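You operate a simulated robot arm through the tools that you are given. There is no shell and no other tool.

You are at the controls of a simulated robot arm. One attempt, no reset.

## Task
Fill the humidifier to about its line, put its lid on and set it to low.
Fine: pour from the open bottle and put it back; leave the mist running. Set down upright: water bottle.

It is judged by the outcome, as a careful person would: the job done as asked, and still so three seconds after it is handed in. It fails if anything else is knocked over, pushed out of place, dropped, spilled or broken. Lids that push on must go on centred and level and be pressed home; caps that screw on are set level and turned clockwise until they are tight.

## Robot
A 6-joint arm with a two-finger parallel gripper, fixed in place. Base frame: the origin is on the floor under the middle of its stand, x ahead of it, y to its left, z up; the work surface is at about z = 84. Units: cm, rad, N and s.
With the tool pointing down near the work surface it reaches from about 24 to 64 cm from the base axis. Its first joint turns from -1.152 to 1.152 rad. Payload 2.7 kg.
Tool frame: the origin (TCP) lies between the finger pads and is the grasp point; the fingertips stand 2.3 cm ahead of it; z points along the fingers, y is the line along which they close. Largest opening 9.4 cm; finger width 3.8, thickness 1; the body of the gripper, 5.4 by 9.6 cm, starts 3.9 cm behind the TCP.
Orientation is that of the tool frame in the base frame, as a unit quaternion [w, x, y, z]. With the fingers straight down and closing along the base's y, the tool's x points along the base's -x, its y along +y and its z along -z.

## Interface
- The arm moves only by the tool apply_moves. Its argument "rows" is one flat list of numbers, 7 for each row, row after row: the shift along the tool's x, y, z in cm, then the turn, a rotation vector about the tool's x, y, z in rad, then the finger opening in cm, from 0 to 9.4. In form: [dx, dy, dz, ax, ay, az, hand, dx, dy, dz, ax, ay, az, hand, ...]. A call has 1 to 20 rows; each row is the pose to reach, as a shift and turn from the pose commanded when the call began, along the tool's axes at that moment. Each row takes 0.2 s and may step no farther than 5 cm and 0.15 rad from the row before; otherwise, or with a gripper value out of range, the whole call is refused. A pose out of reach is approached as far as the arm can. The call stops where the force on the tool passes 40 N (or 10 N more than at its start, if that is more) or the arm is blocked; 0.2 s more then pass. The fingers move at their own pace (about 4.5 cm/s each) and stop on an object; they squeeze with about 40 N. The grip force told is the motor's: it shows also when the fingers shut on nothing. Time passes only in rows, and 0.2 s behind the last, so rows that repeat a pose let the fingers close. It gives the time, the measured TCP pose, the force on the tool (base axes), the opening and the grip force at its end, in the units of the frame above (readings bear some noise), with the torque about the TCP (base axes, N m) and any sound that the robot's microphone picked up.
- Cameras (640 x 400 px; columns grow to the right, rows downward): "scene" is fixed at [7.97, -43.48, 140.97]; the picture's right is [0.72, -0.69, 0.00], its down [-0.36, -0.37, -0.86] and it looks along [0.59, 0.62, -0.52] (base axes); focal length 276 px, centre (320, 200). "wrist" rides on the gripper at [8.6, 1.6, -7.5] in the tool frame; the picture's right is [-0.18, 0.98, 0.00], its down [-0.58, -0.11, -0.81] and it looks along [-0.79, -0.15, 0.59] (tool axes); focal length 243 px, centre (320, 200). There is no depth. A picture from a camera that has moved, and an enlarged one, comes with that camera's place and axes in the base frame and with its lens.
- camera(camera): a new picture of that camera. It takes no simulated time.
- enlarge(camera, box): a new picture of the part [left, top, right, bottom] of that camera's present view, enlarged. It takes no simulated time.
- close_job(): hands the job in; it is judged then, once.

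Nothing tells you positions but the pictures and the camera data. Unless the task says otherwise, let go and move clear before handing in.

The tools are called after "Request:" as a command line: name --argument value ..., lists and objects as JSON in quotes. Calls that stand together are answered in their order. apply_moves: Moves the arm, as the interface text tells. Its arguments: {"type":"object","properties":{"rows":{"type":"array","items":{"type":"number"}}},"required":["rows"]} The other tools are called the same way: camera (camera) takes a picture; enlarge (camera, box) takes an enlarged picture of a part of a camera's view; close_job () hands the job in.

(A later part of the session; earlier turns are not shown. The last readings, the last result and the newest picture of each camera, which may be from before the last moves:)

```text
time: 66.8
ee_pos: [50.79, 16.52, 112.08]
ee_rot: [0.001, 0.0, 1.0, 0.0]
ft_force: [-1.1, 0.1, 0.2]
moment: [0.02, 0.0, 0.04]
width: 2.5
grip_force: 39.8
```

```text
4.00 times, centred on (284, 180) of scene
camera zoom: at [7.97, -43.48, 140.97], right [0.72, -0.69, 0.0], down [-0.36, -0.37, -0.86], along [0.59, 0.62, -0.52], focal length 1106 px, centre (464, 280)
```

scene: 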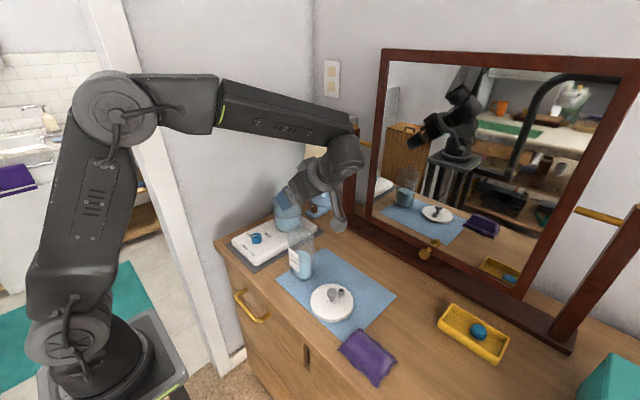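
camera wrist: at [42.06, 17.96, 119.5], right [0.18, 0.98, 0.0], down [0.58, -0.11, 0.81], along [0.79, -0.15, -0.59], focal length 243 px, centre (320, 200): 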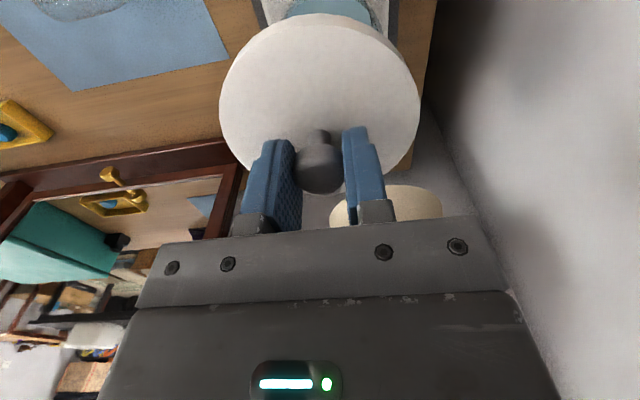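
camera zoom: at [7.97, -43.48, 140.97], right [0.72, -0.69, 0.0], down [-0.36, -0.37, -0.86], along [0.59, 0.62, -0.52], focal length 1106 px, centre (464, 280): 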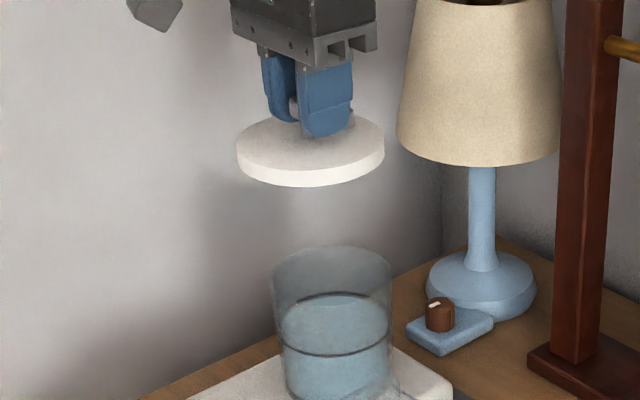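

The lid hangs level above the tank. I measure both precisely in enlarged views to align their centres.

Request:
enlarge --camera "scene" --box '[258, 152, 306, 182]'

Request:
enlarge --camera "scene" --box '[263, 186, 311, 216]'

Request:
enlarge --camera "wrist" --box '[210, 0, 430, 137]'

```text
13.33 times, centred on (282, 167) of scene
camera zoom: at [7.97, -43.48, 140.97], right [0.72, -0.69, 0.0], down [-0.36, -0.37, -0.86], along [0.59, 0.62, -0.52], focal length 3685 px, centre (827, 640)
```

zoom: 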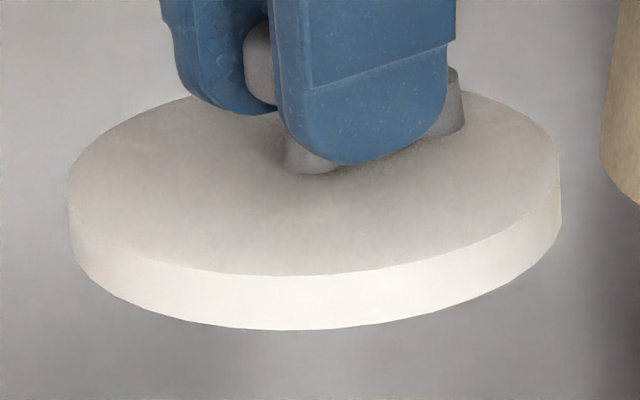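

```text
13.33 times, centred on (287, 201) of scene
camera zoom: at [7.97, -43.48, 140.97], right [0.72, -0.69, 0.0], down [-0.36, -0.37, -0.86], along [0.59, 0.62, -0.52], focal length 3685 px, centre (760, 187)
```

zoom: 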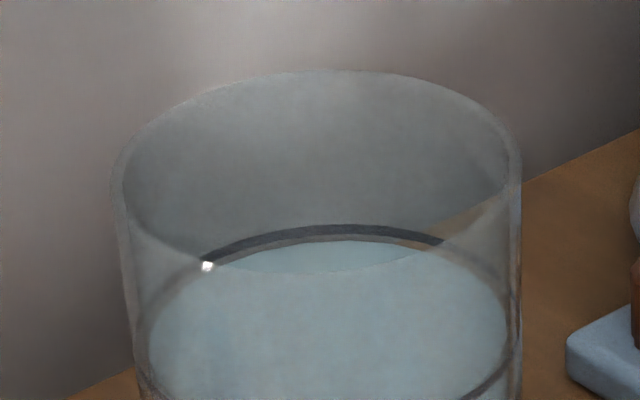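

```text
2.91 times, centred on (320, 68) of wrist
camera zoom: at [42.06, 17.96, 119.5], right [0.18, 0.98, 0.0], down [0.58, -0.11, 0.81], along [0.79, -0.15, -0.59], focal length 706 px, centre (320, 582)
```

zoom: 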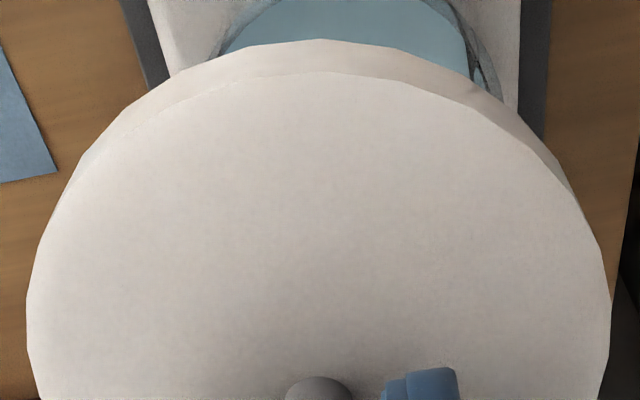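

The absolute scene-camera fit has a few millimetres of error, so I'll move the held lid aside and view the tank with the wrist camera from two places to triangulate its centre relative to the gripper.

Request:
apply_moves --rows '[1.5, -2, 0.3, 0, 0, 0, 1.0, 4, -5, 0.7, 0, 0, 0, 1.0, 6.5, -8.2, 1.2, 0, 0, 0, 1.0, 9, -11.2, 1.7, 0, 0, 0, 1.0, 10.7, -13.4, 2, 0, 0, 0, 1.0, 10.7, -13.4, 2, 0, 0, 0, 1.0]'

Request:
camera --camera "wrist"

Request:
enlarge --camera "wrist" --box '[400, 100, 528, 180]'

```text
time: 68.2
ee_pos: [39.84, 3.08, 110.04]
ee_rot: [0.0, 0.001, 1.0, 0.0]
ft_force: [-0.7, 0.5, -0.7]
moment: [0.01, -0.03, 0.0]
width: 2.5
grip_force: 40.0
```

```text
taken
camera wrist: at [31.23, 4.57, 117.38], right [0.18, 0.98, 0.0], down [0.58, -0.11, 0.81], along [0.79, -0.15, -0.59], focal length 243 px, centre (320, 200)
```

wrist: 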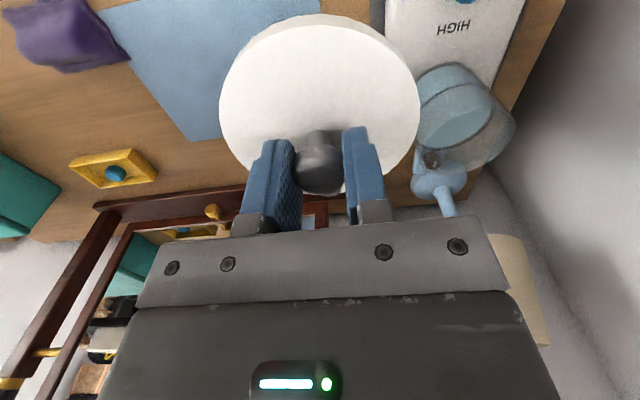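

```text
5.00 times, centred on (464, 140) of wrist
camera zoom: at [31.23, 4.57, 117.38], right [0.18, 0.98, 0.0], down [0.58, -0.11, 0.81], along [0.79, -0.15, -0.59], focal length 1213 px, centre (-400, 500)
```

zoom: 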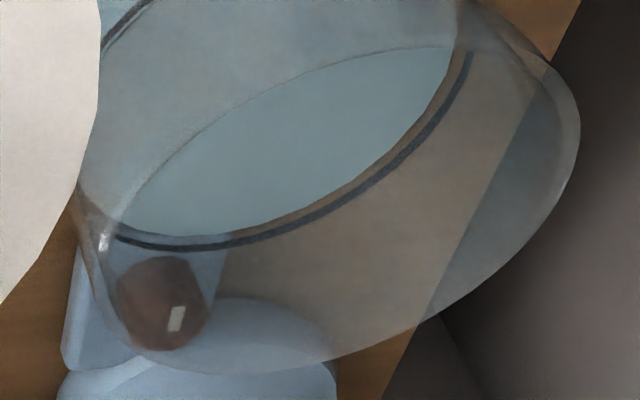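

Request:
enlarge --camera "wrist" --box '[390, 50, 550, 180]'

```text
3.08 times, centred on (470, 115) of wrist
camera zoom: at [31.23, 4.57, 117.38], right [0.18, 0.98, 0.0], down [0.58, -0.11, 0.81], along [0.79, -0.15, -0.59], focal length 746 px, centre (-142, 462)
```

zoom: 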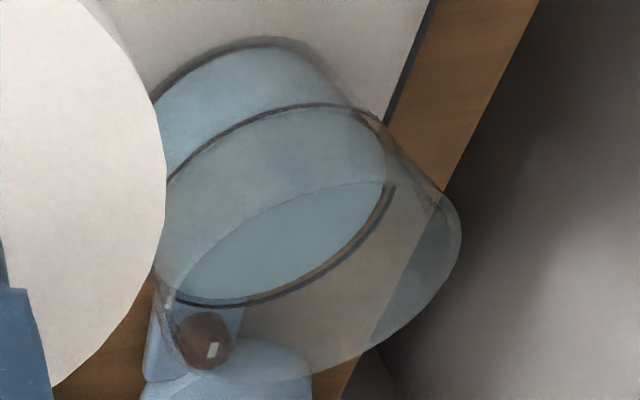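

Request:
enlarge --camera "wrist" --box '[410, 110, 474, 180]'

Request:
enlarge --camera "wrist" --box '[470, 90, 534, 170]'

```text
5.71 times, centred on (442, 145) of wrist
camera zoom: at [31.23, 4.57, 117.38], right [0.18, 0.98, 0.0], down [0.58, -0.11, 0.81], along [0.79, -0.15, -0.59], focal length 1386 px, centre (-377, 514)
```

zoom: 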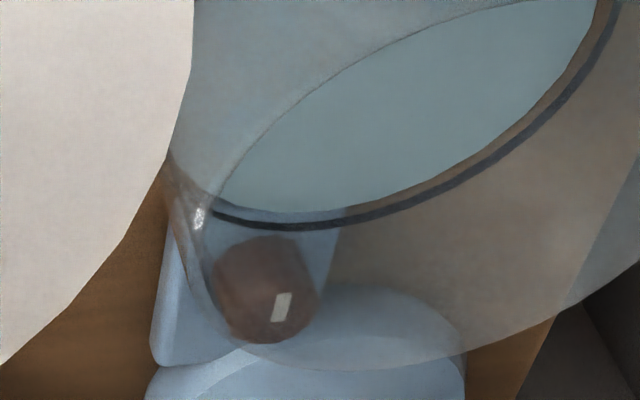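

```text
5.00 times, centred on (502, 130) of wrist
camera zoom: at [31.23, 4.57, 117.38], right [0.18, 0.98, 0.0], down [0.58, -0.11, 0.81], along [0.79, -0.15, -0.59], focal length 1213 px, centre (-590, 550)
```

zoom: 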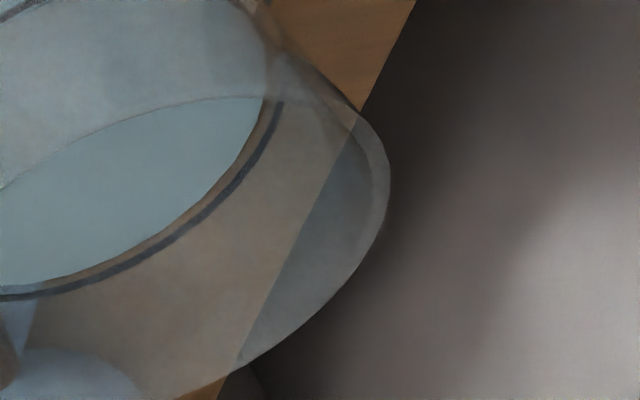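

Combining three wrist views plus the scene view, the tank centre comes out near (52.3, 17.05) with rim at z ≈ 96.5. One more view from a different spot to confirm before placing.

Request:
apply_moves --rows '[-2, 0, 0, 0, 0, 0, 1.0, -6, 0, -1, 0, 0, 0, 1.0, -9, 0, -2, 0, 0, 0, 1.0, -10, 0, -2, 0, 0, 0, 1.0, -10, 0, -2, 0, 0, 0, 1.0]'

Request:
enlarge --camera "wrist" --box '[400, 0, 580, 112]'

```text
time: 69.4
ee_pos: [50.17, 2.85, 112.06]
ee_rot: [0.001, -0.001, 1.0, -0.001]
ft_force: [-0.1, 0.1, 0.2]
moment: [-0.02, 0.04, -0.01]
width: 2.5
grip_force: 40.4
```

```text
3.56 times, centred on (490, 56) of wrist
camera zoom: at [41.52, 4.44, 119.5], right [0.18, 0.98, 0.0], down [0.58, -0.11, 0.81], along [0.79, -0.15, -0.59], focal length 863 px, centre (-284, 712)
```

zoom: 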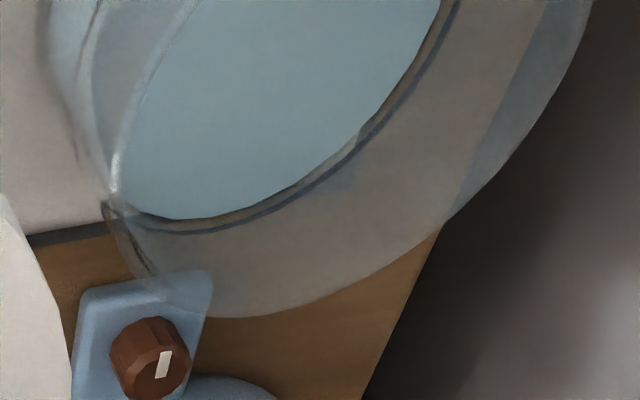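

The view confirms the tank centre near (52.3, 17.05) (radius ~4.75). Moving the lid above it and lowering part-way.

Request:
apply_moves --rows '[-0.3, 2, 0, 0, 0, 0, 1.0, -0.9, 6, 0.5, 0, 0, 0, 1.0, -1.5, 10, 1.5, 0, 0, 0, 1.0, -2.0, 13, 3, 0, 0, 0, 1.0, -2.16, 14.21, 4, 0, 0, 0, 1.0, -2.16, 14.21, 6, 0, 0, 0, 1.0, -2.16, 14.21, 8, 0, 0, 0, 1.0, -2.16, 14.21, 8, 0, 0, 0, 1.0]'

Request:
camera --camera "wrist"

Request:
enlarge --camera "scene" --box '[250, 170, 324, 216]'

```text
time: 71.2
ee_pos: [52.38, 17.32, 103.96]
ee_rot: [0.001, -0.001, 1.0, 0.001]
ft_force: [-0.1, -0.6, -0.3]
moment: [-0.02, -0.01, -0.01]
width: 2.49
grip_force: 39.6
```

```text
taken
camera wrist: at [43.71, 18.84, 111.3], right [0.18, 0.98, 0.0], down [0.58, -0.11, 0.81], along [0.79, -0.15, -0.59], focal length 243 px, centre (320, 200)
```

wrist: 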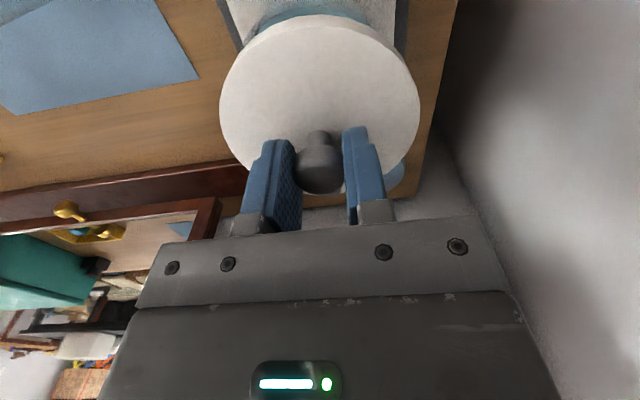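

```text
8.65 times, centred on (287, 193) of scene
camera zoom: at [7.97, -43.48, 140.97], right [0.72, -0.69, 0.0], down [-0.36, -0.37, -0.86], along [0.59, 0.62, -0.52], focal length 2391 px, centre (605, 260)
```

zoom: 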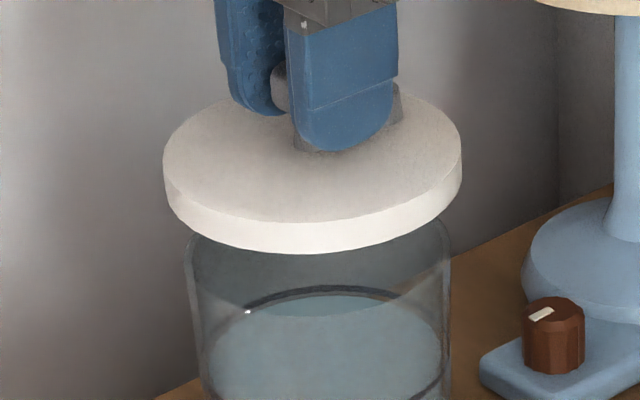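

Request:
enlarge --camera "scene" --box '[264, 184, 280, 204]'

Request:
enlarge --camera "scene" --box '[296, 184, 312, 204]'

Request:
enlarge --camera "wrist" --box '[210, 0, 430, 137]'

```text
16.00 times, centred on (272, 194) of scene
camera zoom: at [7.97, -43.48, 140.97], right [0.72, -0.69, 0.0], down [-0.36, -0.37, -0.86], along [0.59, 0.62, -0.52], focal length 4422 px, centre (1088, 296)
```

zoom: 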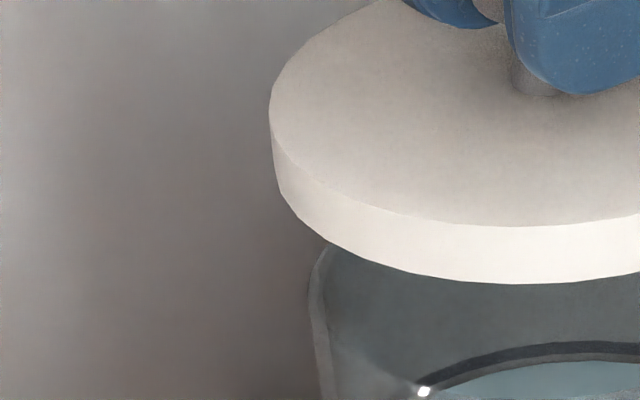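

```text
16.00 times, centred on (304, 194) of scene
camera zoom: at [7.97, -43.48, 140.97], right [0.72, -0.69, 0.0], down [-0.36, -0.37, -0.86], along [0.59, 0.62, -0.52], focal length 4422 px, centre (576, 296)
```

zoom: 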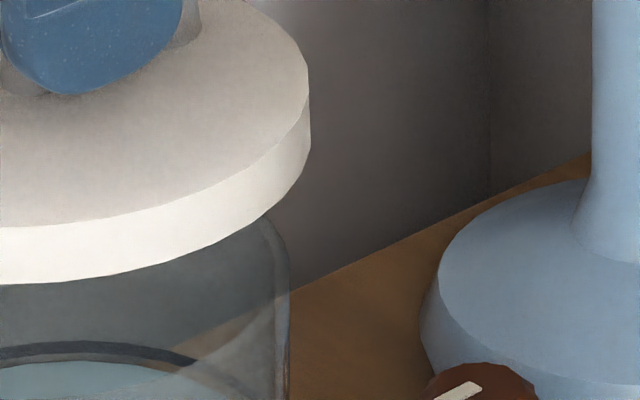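

```text
2.91 times, centred on (320, 68) of wrist
camera zoom: at [43.71, 18.84, 111.3], right [0.18, 0.98, 0.0], down [0.58, -0.11, 0.81], along [0.79, -0.15, -0.59], focal length 706 px, centre (320, 582)
```

zoom: 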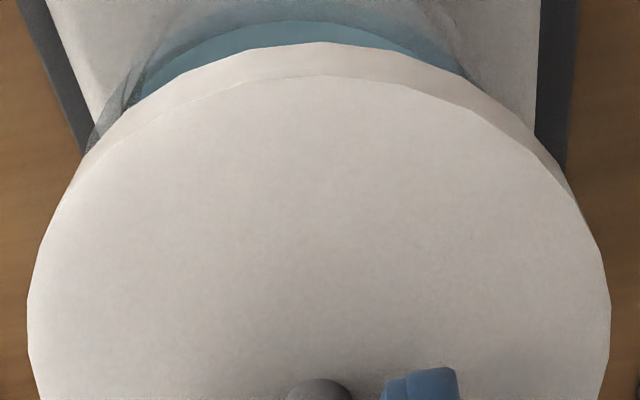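

Request:
enlarge --camera "wrist" --box '[225, 0, 325, 62]'

Request:
enlarge --camera "wrist" --box '[315, 0, 415, 62]'

```text
6.40 times, centred on (275, 31) of wrist
camera zoom: at [43.71, 18.84, 111.3], right [0.18, 0.98, 0.0], down [0.58, -0.11, 0.81], along [0.79, -0.15, -0.59], focal length 1553 px, centre (608, 1282)
```

zoom: 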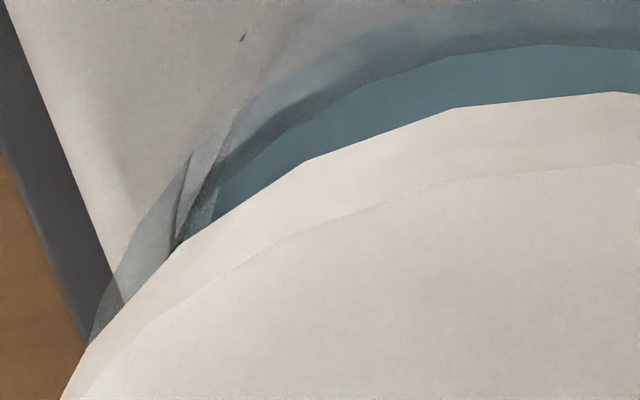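

```text
6.40 times, centred on (365, 31) of wrist
camera zoom: at [43.71, 18.84, 111.3], right [0.18, 0.98, 0.0], down [0.58, -0.11, 0.81], along [0.79, -0.15, -0.59], focal length 1553 px, centre (32, 1282)
```

zoom: 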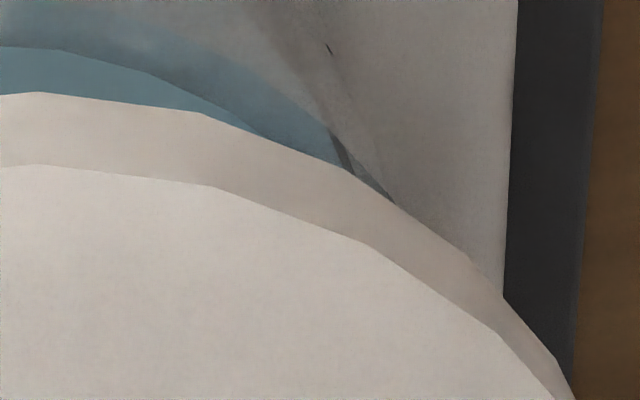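

The visible tank edges in the wrist view are slightly off-centre relative to the lid (about 0.4 cm), while the scene view shows lateral agreement. I shift the lid by (-0.37, -0.34) and re-measure.

Request:
apply_moves --rows '[0.37, -0.34, 0, 0, 0, 0, 1.0, 0.37, -0.34, 0, 0, 0, 0, 1.0, 0.37, -0.34, 0, 0, 0, 0, 1.0]'

Request:
enlarge --camera "wrist" --box '[225, 0, 325, 62]'

Request:
enlarge --camera "wrist" --box '[315, 0, 415, 62]'

Request:
enlarge --camera "scene" --box '[264, 184, 280, 204]'

Request:
enlarge --camera "scene" --box '[296, 184, 312, 204]'

```text
time: 72.0
ee_pos: [51.99, 16.94, 103.98]
ee_rot: [0.001, 0.0, 1.0, -0.001]
ft_force: [-0.5, -0.5, -0.3]
moment: [0.0, 0.02, 0.01]
width: 2.49
grip_force: 39.6
```

```text
6.40 times, centred on (275, 31) of wrist
camera zoom: at [43.29, 18.44, 111.37], right [0.18, 0.98, 0.0], down [0.58, -0.11, 0.81], along [0.79, -0.15, -0.59], focal length 1553 px, centre (608, 1282)
```

zoom: 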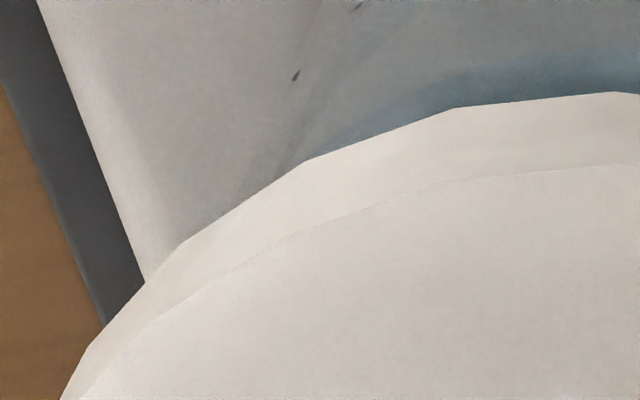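

```text
6.40 times, centred on (365, 31) of wrist
camera zoom: at [43.29, 18.44, 111.37], right [0.18, 0.98, 0.0], down [0.58, -0.11, 0.81], along [0.79, -0.15, -0.59], focal length 1553 px, centre (32, 1282)
```

zoom: 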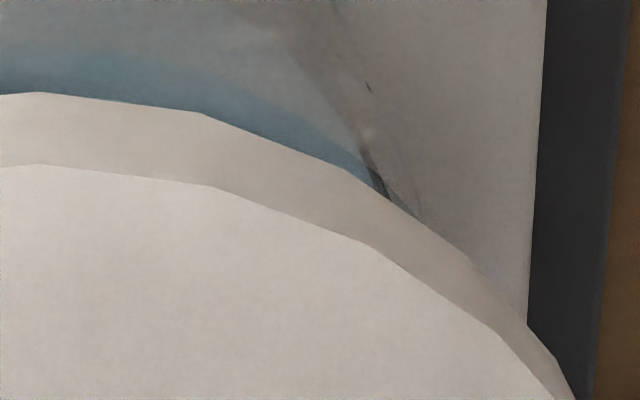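

```text
16.00 times, centred on (272, 194) of scene
camera zoom: at [7.97, -43.48, 140.97], right [0.72, -0.69, 0.0], down [-0.36, -0.37, -0.86], along [0.59, 0.62, -0.52], focal length 4422 px, centre (1088, 296)
```

zoom: 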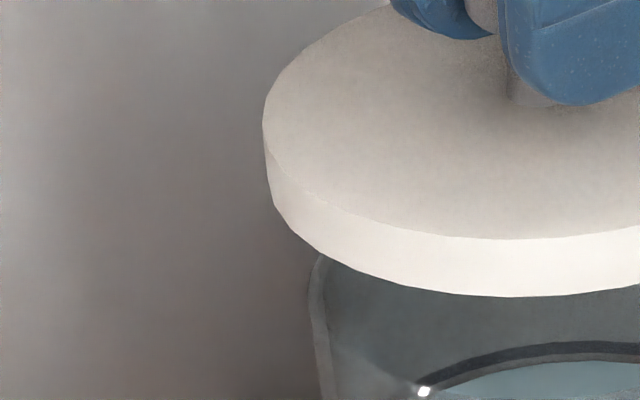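

```text
16.00 times, centred on (304, 194) of scene
camera zoom: at [7.97, -43.48, 140.97], right [0.72, -0.69, 0.0], down [-0.36, -0.37, -0.86], along [0.59, 0.62, -0.52], focal length 4422 px, centre (576, 296)
```

zoom: 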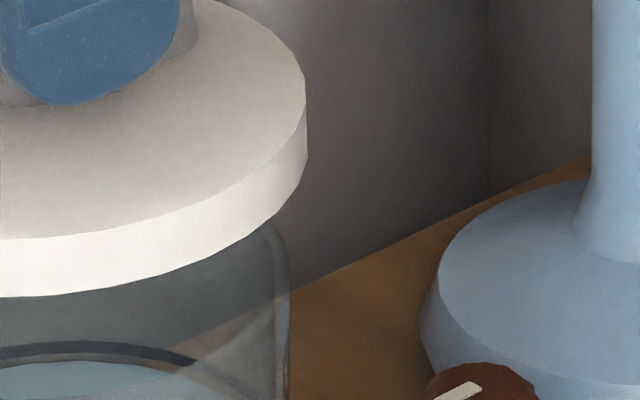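

Now laterally aligned in both views. Lowering to just above the rim for another check.

Request:
apply_moves --rows '[0, 0, 0.7, 0, 0, 0, 1.0, 0, 0, 1.4, 0, 0, 0, 1.0, 0, 0, 1.8, 0, 0, 0, 1.0, 0, 0, 1.8, 0, 0, 0, 1.0]'

Request:
enlarge --camera "scene" --box '[257, 178, 317, 216]'

Request:
enlarge --camera "wrist" --box '[225, 0, 415, 119]'

```text
time: 73.0
ee_pos: [51.95, 16.88, 102.26]
ee_rot: [0.001, 0.0, 1.0, 0.0]
ft_force: [0.1, -0.5, -0.7]
moment: [0.01, -0.02, 0.01]
width: 2.48
grip_force: 40.1
```

```text
10.53 times, centred on (287, 197) of scene
camera zoom: at [7.97, -43.48, 140.97], right [0.72, -0.69, 0.0], down [-0.36, -0.37, -0.86], along [0.59, 0.62, -0.52], focal length 2910 px, centre (667, 232)
```

zoom: 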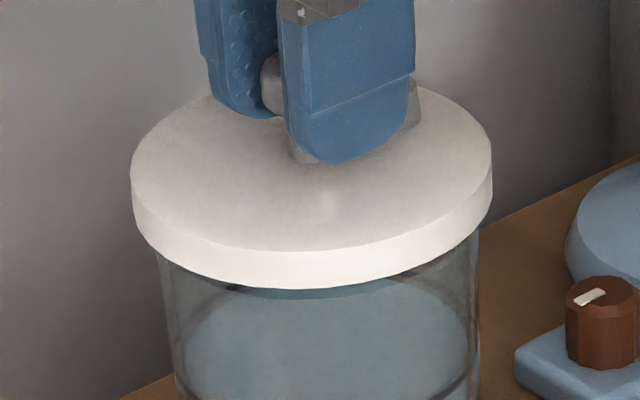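

```text
3.36 times, centred on (320, 60) of wrist
camera zoom: at [43.24, 18.39, 109.57], right [0.18, 0.98, 0.0], down [0.58, -0.11, 0.81], along [0.79, -0.15, -0.59], focal length 816 px, centre (320, 672)
```

zoom: 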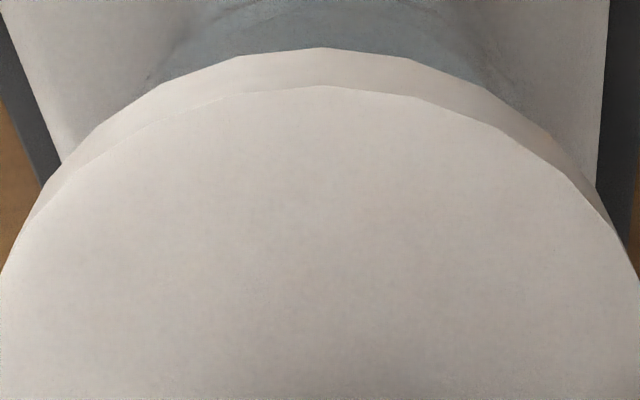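

Request:
enlarge --camera "wrist" --box '[230, 0, 326, 60]'

Request:
enlarge --camera "wrist" --box '[314, 0, 410, 60]'

```text
6.67 times, centred on (278, 30) of wrist
camera zoom: at [43.24, 18.39, 109.57], right [0.18, 0.98, 0.0], down [0.58, -0.11, 0.81], along [0.79, -0.15, -0.59], focal length 1618 px, centre (600, 1333)
```

zoom: 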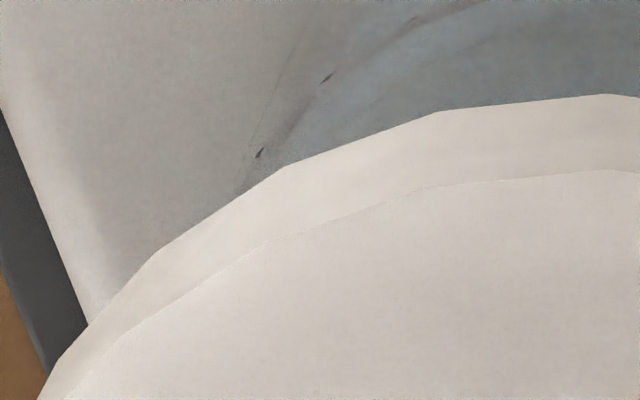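

```text
6.67 times, centred on (362, 30) of wrist
camera zoom: at [43.24, 18.39, 109.57], right [0.18, 0.98, 0.0], down [0.58, -0.11, 0.81], along [0.79, -0.15, -0.59], focal length 1618 px, centre (40, 1333)
```

zoom: 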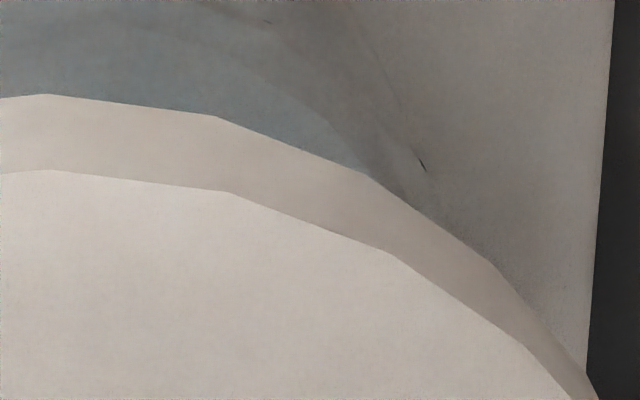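

The remaining offset is about 0.15 cm; I apply a small correction and lower slowly until contact.

Request:
apply_moves --rows '[-0.12, 0.13, 0, 0, 0, 0, 1.0, -0.12, 0.13, 0.2, 0, 0, 0, 1.0, -0.12, 0.13, 0.4, 0, 0, 0, 1.0, -0.12, 0.13, 0.5, 0, 0, 0, 1.0, -0.12, 0.13, 0.5, 0, 0, 0, 1.0]'

Request:
enlarge --camera "scene" --box '[257, 178, 317, 216]'

```text
time: 74.2
ee_pos: [52.03, 17.02, 101.76]
ee_rot: [0.001, 0.0, 1.0, 0.001]
ft_force: [-1.4, 0.2, -0.6]
moment: [-0.02, -0.03, -0.03]
width: 2.49
grip_force: 39.6
```

```text
10.53 times, centred on (287, 197) of scene
camera zoom: at [7.97, -43.48, 140.97], right [0.72, -0.69, 0.0], down [-0.36, -0.37, -0.86], along [0.59, 0.62, -0.52], focal length 2910 px, centre (667, 232)
```

zoom: 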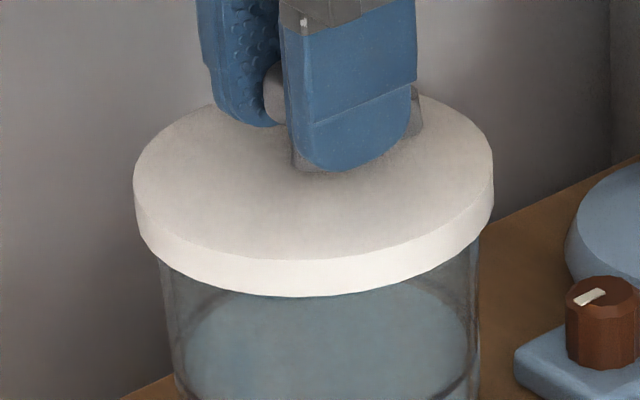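

Request:
apply_moves --rows '[-0.05, -0.05, 0.15, 0, 0, 0, 1.0, -0.05, -0.05, 0.3, 0, 0, 0, 1.0, -0.05, -0.05, 0.4, 0, 0, 0, 1.0, -0.05, -0.05, 0.4, 0, 0, 0, 1.0]'

Request:
enlarge --camera "scene" --box '[257, 178, 317, 216]'

```text
time: 75.2
ee_pos: [52.08, 17.04, 101.34]
ee_rot: [0.001, -0.001, 1.0, 0.0]
ft_force: [-0.5, -0.4, -1.3]
moment: [-0.01, -0.03, -0.01]
width: 2.51
grip_force: 39.8
```

```text
10.53 times, centred on (287, 197) of scene
camera zoom: at [7.97, -43.48, 140.97], right [0.72, -0.69, 0.0], down [-0.36, -0.37, -0.86], along [0.59, 0.62, -0.52], focal length 2910 px, centre (667, 232)
```

zoom: 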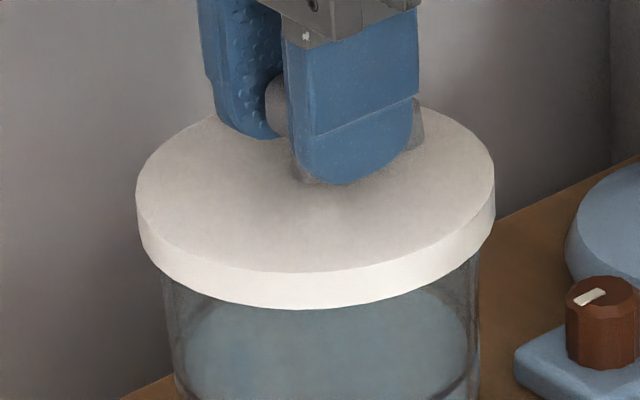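

Lid underside is now about at rim level with no contact yet. Continuing down in small steps, watching the force.

Request:
apply_moves --rows '[0, 0, 0.1, 0, 0, 0, 1.0, 0, 0, 0.2, 0, 0, 0, 1.0, 0, 0, 0.3, 0, 0, 0, 1.0, 0, 0, 0.3, 0, 0, 0, 1.0]'

Request:
enlarge --camera "scene" --box '[257, 178, 317, 216]'

```text
time: 76.2
ee_pos: [52.08, 16.96, 101.0]
ee_rot: [0.001, 0.0, 1.0, 0.0]
ft_force: [-0.4, -0.2, 0.6]
moment: [-0.01, 0.0, -0.04]
width: 2.5
grip_force: 40.1
```

```text
10.53 times, centred on (287, 197) of scene
camera zoom: at [7.97, -43.48, 140.97], right [0.72, -0.69, 0.0], down [-0.36, -0.37, -0.86], along [0.59, 0.62, -0.52], focal length 2910 px, centre (667, 232)
```

zoom: 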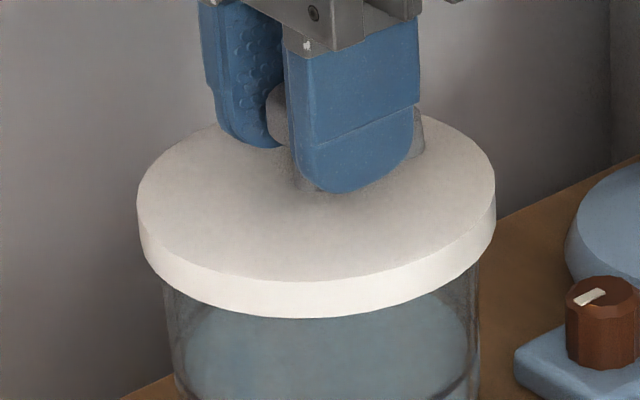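

Request:
apply_moves --rows '[0, 0, 0.1, 0, 0, 0, 1.0, 0, 0, 0.2, 0, 0, 0, 1.0, 0, 0, 0.3, 0, 0, 0, 1.0, 0, 0, 0.3, 0, 0, 0, 1.0]'

Request:
enlarge --camera "scene" --box '[257, 178, 317, 216]'

```text
time: 77.2
ee_pos: [52.19, 16.85, 100.86]
ee_rot: [0.001, 0.0, 1.0, 0.0]
ft_force: [0.2, -0.1, -0.2]
moment: [-0.02, 0.01, -0.01]
width: 2.47
grip_force: 40.1
```

```text
10.53 times, centred on (287, 197) of scene
camera zoom: at [7.97, -43.48, 140.97], right [0.72, -0.69, 0.0], down [-0.36, -0.37, -0.86], along [0.59, 0.62, -0.52], focal length 2910 px, centre (667, 232)
```

zoom: 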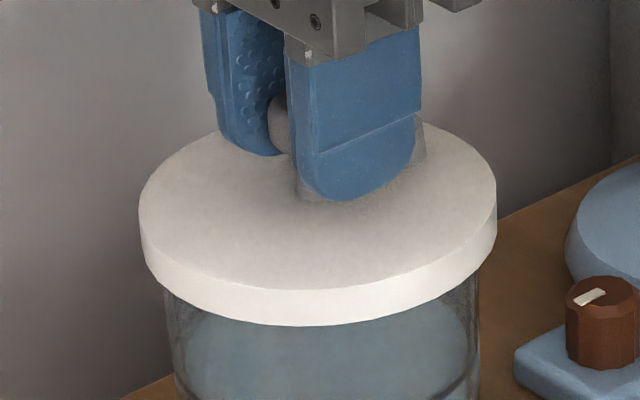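

Still no contact—the lid is slipping over the rim like a cap. Continuing down.

Request:
apply_moves --rows '[0, 0, 0.1, 0, 0, 0, 1.0, 0, 0, 0.2, 0, 0, 0, 1.0, 0, 0, 0.3, 0, 0, 0, 1.0, 0, 0, 0.3, 0, 0, 0, 1.0]'

Request:
apply_moves --rows '[0, 0, 0.1, 0, 0, 0, 1.0, 0, 0, 0.2, 0, 0, 0, 1.0, 0, 0, 0.2, 0, 0, 0, 1.0]'

Request:
enlarge --camera "scene" --box '[257, 178, 317, 216]'

```text
time: 78.2
ee_pos: [52.21, 16.81, 100.49]
ee_rot: [0.001, 0.0, 1.0, 0.0]
ft_force: [-0.3, -0.5, -0.1]
moment: [0.03, -0.01, -0.01]
width: 2.48
grip_force: 39.5
```

```text
time: 79.0
ee_pos: [52.09, 17.03, 100.47]
ee_rot: [0.001, 0.001, 1.0, 0.001]
ft_force: [-8.7, 1.7, 6.8]
moment: [0.02, 0.35, -0.03]
width: 2.5
grip_force: 40.1
```

```text
10.53 times, centred on (287, 197) of scene
camera zoom: at [7.93, -43.48, 140.97], right [0.72, -0.69, 0.0], down [-0.36, -0.37, -0.86], along [0.59, 0.62, -0.52], focal length 2910 px, centre (667, 232)
```

zoom: 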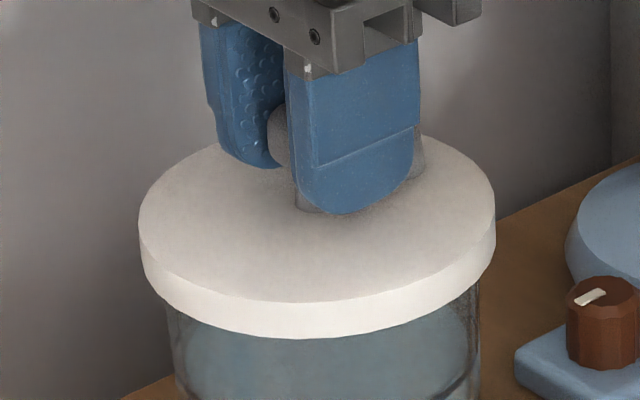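

Contact with a sideways force of -8.7 N in x: the lid sits slightly too far in +x. I nudge it by -0.15 cm in x and check the forces.

Request:
apply_moves --rows '[0.07, 0, -0.05, 0, 0, 0, 1.0, 0.15, 0, -0.05, 0, 0, 0, 1.0, 0.15, 0, -0.05, 0, 0, 0, 1.0]'

```text
time: 79.8
ee_pos: [52.05, 16.89, 100.46]
ee_rot: [0.003, 0.001, 1.0, 0.0]
ft_force: [8.6, 5.7, 0.2]
moment: [0.07, -0.03, 0.0]
width: 2.5
grip_force: 40.2
```

Now the sideways force reversed, so the centred position is in between. Moving back half and slightly +y.

Request:
apply_moves --rows '[-0.07, 0.05, 0, 0, 0, 0, 1.0, -0.07, 0.05, 0, 0, 0, 0, 1.0, -0.07, 0.05, 0, 0, 0, 0, 1.0]'

```text
time: 80.6
ee_pos: [52.11, 17.04, 100.3]
ee_rot: [0.0, 0.0, 1.0, 0.0]
ft_force: [3.3, -0.2, 3.8]
moment: [-0.01, -0.1, 0.01]
width: 2.47
grip_force: 39.3
```

Nearly balanced. A hair more in +x, then press down gently.

Request:
apply_moves --rows '[-0.03, 0, 0.1, 0, 0, 0, 1.0, -0.03, 0, 0.2, 0, 0, 0, 1.0, -0.03, 0, 0.2, 0, 0, 0, 1.0]'

Request:
enlarge --camera "scene" --box '[257, 178, 317, 216]'

```text
time: 81.4
ee_pos: [52.15, 16.99, 100.38]
ee_rot: [0.003, 0.0, 1.0, 0.001]
ft_force: [-0.8, -2.3, 21.2]
moment: [-0.09, 0.3, -0.02]
width: 2.48
grip_force: 39.8
```

```text
10.53 times, centred on (287, 197) of scene
camera zoom: at [7.93, -43.5, 140.97], right [0.72, -0.69, 0.0], down [-0.36, -0.37, -0.86], along [0.59, 0.62, -0.52], focal length 2910 px, centre (667, 232)
```

zoom: 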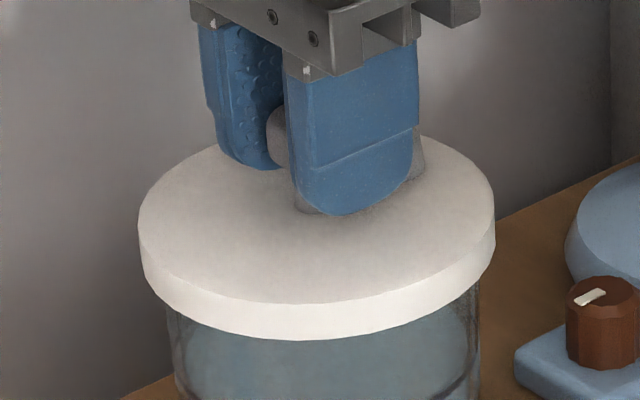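

21 N downward with the lid level. Pressing further to seat it home.

Request:
apply_moves --rows '[0, 0, 0.1, 0, 0, 0, 1.0, 0, 0, 0.2, 0, 0, 0, 1.0, 0, 0, 0.3, 0, 0, 0, 1.0]'

Request:
enlarge --camera "scene" --box '[257, 178, 317, 216]'

Request:
camera --camera "wrist"

```text
time: 82.2
ee_pos: [52.08, 16.95, 100.21]
ee_rot: [0.004, -0.001, 1.0, 0.002]
ft_force: [-4.4, -1.4, 32.2]
moment: [-0.02, 0.17, 0.01]
width: 2.51
grip_force: 39.6
```

```text
10.53 times, centred on (287, 197) of scene
camera zoom: at [7.91, -43.5, 140.97], right [0.72, -0.69, 0.0], down [-0.36, -0.37, -0.86], along [0.59, 0.62, -0.52], focal length 2910 px, centre (667, 232)
```

zoom: 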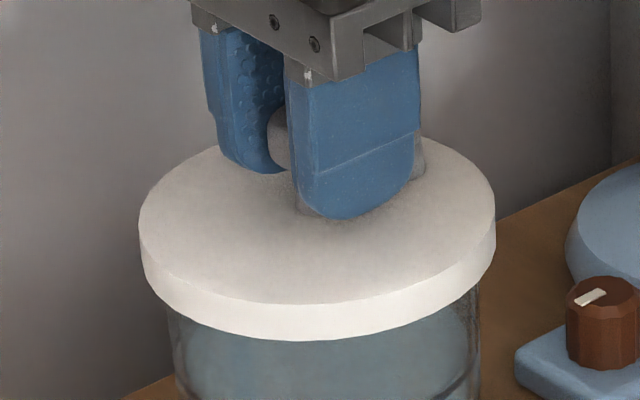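

```text
taken
camera wrist: at [43.34, 18.51, 107.52], right [0.18, 0.98, 0.01], down [0.57, -0.11, 0.81], along [0.8, -0.15, -0.58], focal length 243 px, centre (320, 200)
```

wrist: 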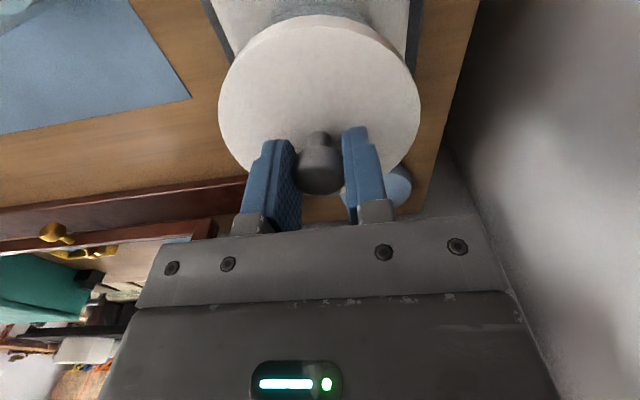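

32 N applied; geometry suggests the cap's top is resting on the rim. One more press up to the force limit to be sure it is home.

Request:
apply_moves --rows '[0, 0, 0.1, 0, 0, 0, 1.0, 0, 0, 0.2, 0, 0, 0, 1.0, 0, 0, 0.3, 0, 0, 0, 1.0]'

Request:
enlarge --camera "scene" --box '[257, 178, 317, 216]'

```text
time: 83.0
ee_pos: [52.0, 17.06, 99.95]
ee_rot: [0.005, 0.0, 1.0, 0.001]
ft_force: [-2.8, -2.3, 32.1]
moment: [-0.06, -0.08, 0.0]
width: 2.47
grip_force: 39.9
```

```text
10.53 times, centred on (287, 197) of scene
camera zoom: at [7.91, -43.5, 140.97], right [0.72, -0.69, 0.0], down [-0.36, -0.37, -0.86], along [0.59, 0.62, -0.52], focal length 2910 px, centre (667, 232)
```

zoom: 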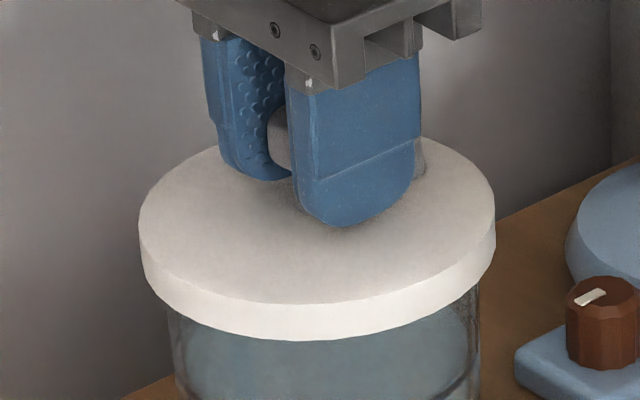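

The lid no longer moves (fingers just slid slightly on the knob), it is level and seated. I relieve the downward force, then open the fingers.

Request:
apply_moves --rows '[0, 0, -0.15, 0, 0, 0, 1.0, 0, 0, -0.3, 0, 0, 0, 1.0, 0, 0, -0.42, 0, 0, 0, 1.0, 0, 0, -0.42, 0, 0, 0, 1.0]'

```text
time: 84.0
ee_pos: [52.09, 16.95, 100.02]
ee_rot: [0.002, -0.001, 1.0, 0.0]
ft_force: [7.4, -2.5, 10.8]
moment: [0.04, -0.76, 0.0]
width: 2.48
grip_force: 40.2
```

Request:
apply_moves --rows '[-0.06, 0, -0.08, 0, 0, 0, 1.0, -0.06, 0, -0.1, 0, 0, 0, 1.0, -0.06, 0, -0.1, 0, 0, 0, 1.0]'

```text
time: 84.8
ee_pos: [52.1, 17.02, 99.98]
ee_rot: [-0.001, 0.0, 1.0, 0.0]
ft_force: [3.9, -1.3, -2.5]
moment: [0.03, -0.89, 0.01]
width: 2.48
grip_force: 40.1
```

Forces are low; opening the fingers slowly.

Request:
apply_moves --rows '[0, 0, 0, 0, 0, 0, 2.6, 0, 0, 0, 0, 0, 0, 3.2, 0, 0, 0, 0, 0, 0, 4.5, 0, 0, 0, 0, 0, 0, 5.5, 0, 0, 0, 0, 0, 0, 5.5]'

Request:
enlarge --camera "scene" --box '[257, 178, 317, 216]'

Request:
camera --camera "wrist"

```text
time: 86.0
ee_pos: [52.13, 16.96, 100.13]
ee_rot: [0.001, 0.0, 1.0, 0.0]
ft_force: [0.9, 0.1, -0.1]
moment: [0.01, 0.01, 0.0]
width: 5.51
grip_force: 0.1
```

```text
10.53 times, centred on (287, 197) of scene
camera zoom: at [7.97, -43.48, 140.97], right [0.72, -0.69, 0.0], down [-0.36, -0.37, -0.86], along [0.59, 0.62, -0.52], focal length 2910 px, centre (667, 232)
```

zoom: 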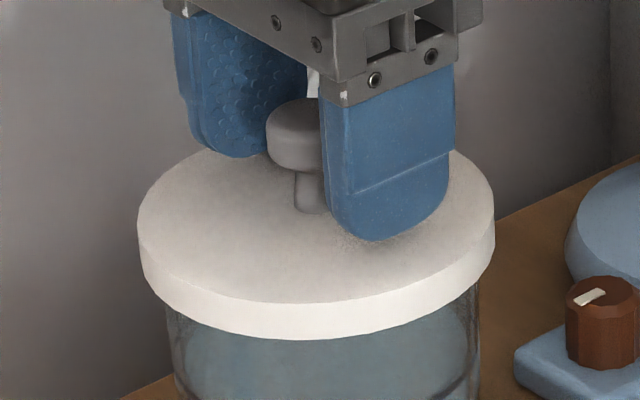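

```text
taken
camera wrist: at [43.47, 18.54, 107.49], right [0.18, 0.98, 0.0], down [0.58, -0.11, 0.81], along [0.79, -0.15, -0.59], focal length 243 px, centre (320, 200)
```

wrist: 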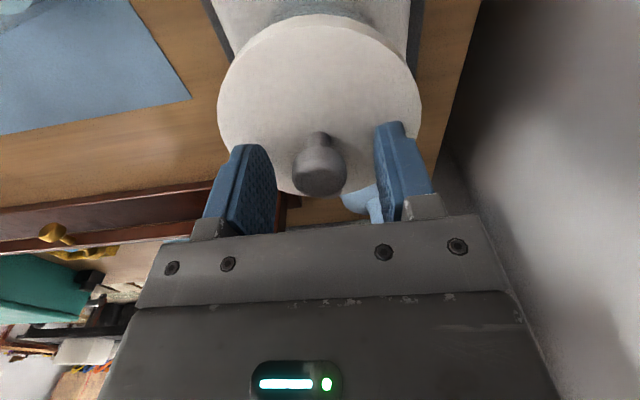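

Released; the lid stays level. Raising the hand and inspecting the lid from both cameras.

Request:
apply_moves --rows '[0, 0, -1.5, 0, 0, 0, 5.5, 0, 0, -4, 0, 0, 0, 5.5, 0, 0, -8, 0, 0, 0, 5.5, 0, 0, -12, 0, 0, 0, 5.5, 0, 0, -12, 0, 0, 0, 5.5]'

Request:
enlarge --camera "scene" --box '[257, 178, 317, 216]'

Request:
enlarge --camera "wrist" --box '[240, 0, 400, 120]'

Request:
camera --camera "scene"

```text
time: 87.2
ee_pos: [52.14, 17.12, 112.04]
ee_rot: [0.001, 0.0, 1.0, 0.001]
ft_force: [-0.5, -0.1, -0.1]
moment: [0.04, 0.01, 0.06]
width: 5.49
grip_force: 0.1
```

```text
10.53 times, centred on (287, 197) of scene
camera zoom: at [7.97, -43.48, 140.97], right [0.72, -0.69, 0.0], down [-0.36, -0.37, -0.86], along [0.59, 0.62, -0.52], focal length 2910 px, centre (667, 232)
```

zoom: 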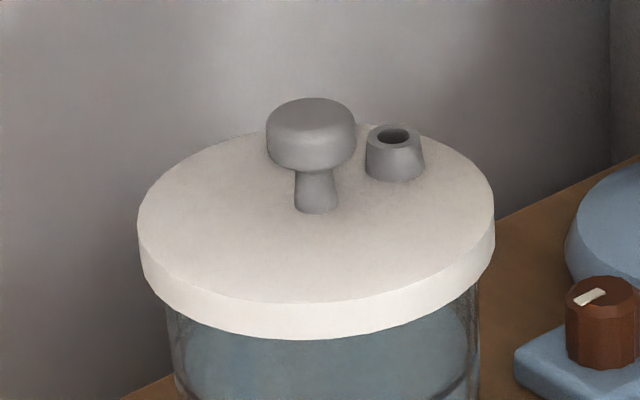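

```text
3.33 times, centred on (320, 60) of wrist
camera zoom: at [43.37, 18.52, 119.4], right [0.18, 0.98, 0.0], down [0.58, -0.11, 0.81], along [0.79, -0.15, -0.59], focal length 809 px, centre (320, 667)
```

zoom: 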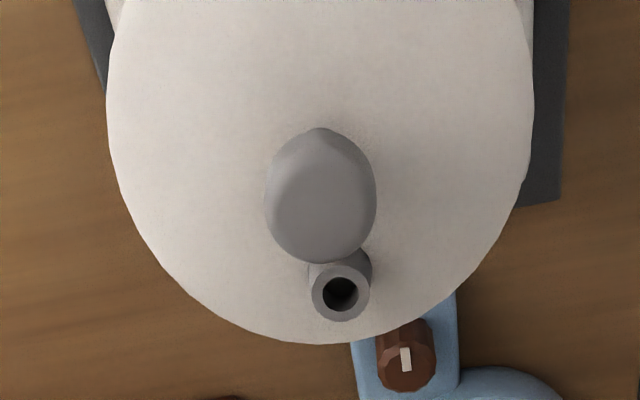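

```text
taken
```

scene: 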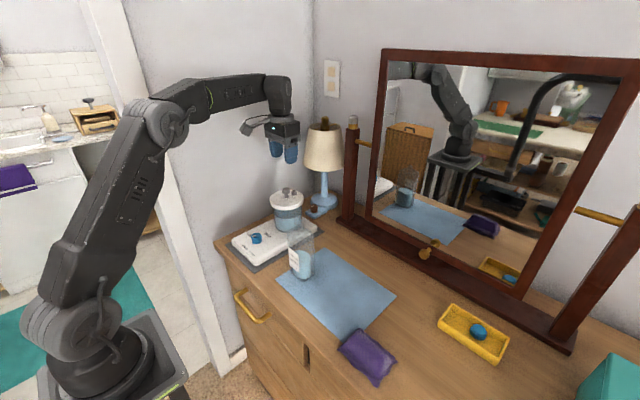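

The lid is centred and level, its top about flush with the rim height plus plate—seated. For certainty I'll give one straight press on the knob's top with closed fingers.

Request:
apply_moves --rows '[0, 0, 0, 0, 0, 0, 2.0, 0, 0, 2, 0, 0, 0, 0.0, 0, 0, 5, 0, 0, 0, 0.0, 0, 0, 7.5, 0, 0, 0, 0.0, 0, 0, 8.0, 0, 0, 0, 0.0, 0, 0, 8.0, 0, 0, 0, 0.0]'

Request:
enlarge --camera "scene" --box '[257, 168, 317, 206]'

Request:
camera --camera "wrist"

```text
time: 88.6
ee_pos: [52.07, 17.06, 103.97]
ee_rot: [0.002, -0.001, 1.0, 0.0]
ft_force: [0.6, 0.1, -0.6]
moment: [0.0, 0.0, 0.0]
width: 0.0
grip_force: 40.0
```

```text
10.53 times, centred on (287, 187) of scene
camera zoom: at [7.97, -43.48, 140.97], right [0.72, -0.69, 0.0], down [-0.36, -0.37, -0.86], along [0.59, 0.62, -0.52], focal length 2910 px, centre (667, 337)
```

zoom: 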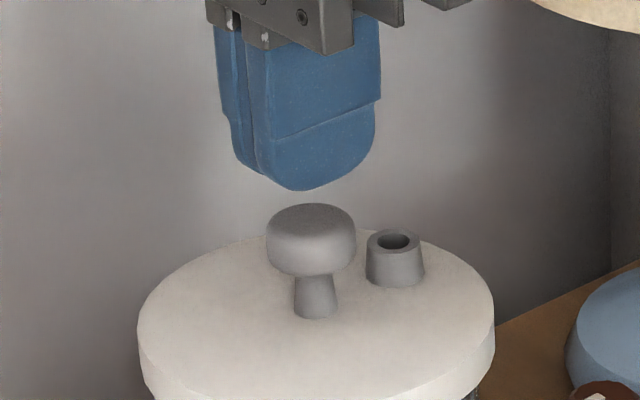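

```text
taken
camera wrist: at [43.36, 18.59, 111.41], right [0.18, 0.98, 0.0], down [0.58, -0.11, 0.81], along [0.79, -0.15, -0.59], focal length 243 px, centre (320, 200)
```

wrist: 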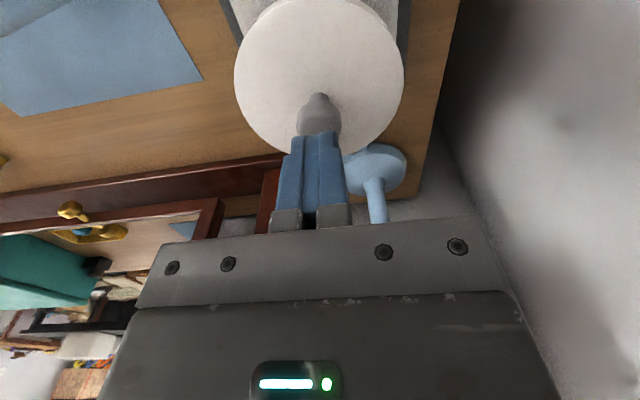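

Request:
apply_moves --rows '[0, 0, 0.5, 0, 0, 0, 0.0, 0, 0, 0.9, 0, 0, 0, 0.0, 0, 0, 1.1, 0, 0, 0, 0.0, 0, 0, 1.3, 0, 0, 0, 0.0, 0, 0, 1.45, 0, 0, 0, 0.0, 0, 0, 1.6, 0, 0, 0, 0.0]'

Request:
enlarge --camera "scene" --box '[257, 178, 317, 216]'

```text
time: 90.0
ee_pos: [52.06, 17.08, 102.63]
ee_rot: [0.002, 0.0, 1.0, 0.0]
ft_force: [-1.3, 0.3, 8.3]
moment: [0.02, 0.07, -0.03]
width: 0.0
grip_force: 39.8
```

```text
10.53 times, centred on (287, 197) of scene
camera zoom: at [7.95, -43.48, 140.97], right [0.72, -0.69, 0.0], down [-0.36, -0.37, -0.86], along [0.59, 0.62, -0.52], focal length 2910 px, centre (667, 232)
```

zoom: 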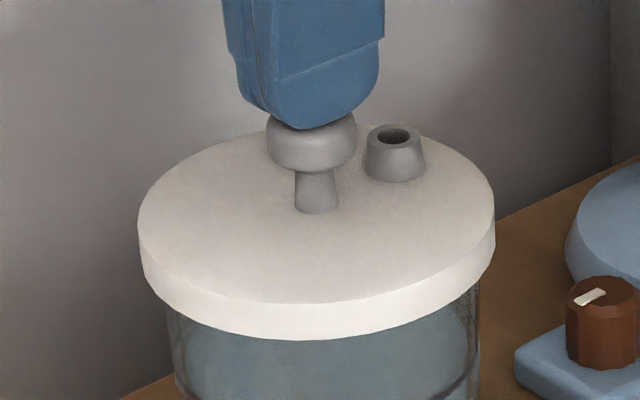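

Contact with 8 N. Pressing on straight down to around 30 N.

Request:
apply_moves --rows '[0, 0, 0.12, 0, 0, 0, 0.0, 0, 0, 0.24, 0, 0, 0, 0.0, 0, 0, 0.34, 0, 0, 0, 0.0, 0, 0, 0.34, 0, 0, 0, 0.0]'

Request:
enlarge --camera "scene" --box '[257, 178, 317, 216]'

```text
time: 91.0
ee_pos: [52.26, 17.07, 102.66]
ee_rot: [0.005, 0.0, 1.0, 0.002]
ft_force: [-3.2, 0.6, 4.9]
moment: [0.01, 0.1, -0.02]
width: 0.01
grip_force: 40.1
stopped in row 4: the force on the tool passed its limit at 40 N (the readings are from after the stop); the commanded pose is now the measured one
```

```text
10.53 times, centred on (287, 197) of scene
camera zoom: at [7.96, -43.48, 140.97], right [0.72, -0.69, 0.0], down [-0.36, -0.37, -0.86], along [0.59, 0.62, -0.52], focal length 2910 px, centre (667, 232)
```

zoom: 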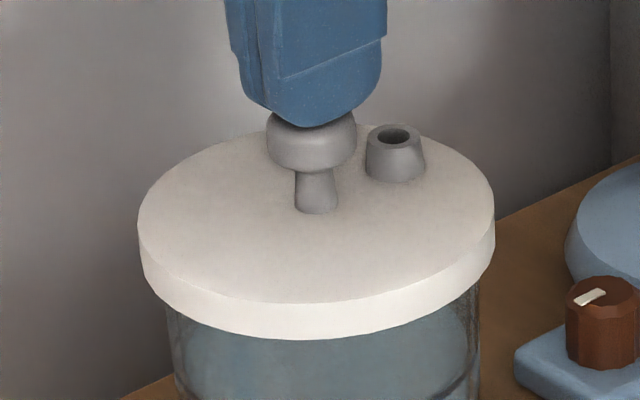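

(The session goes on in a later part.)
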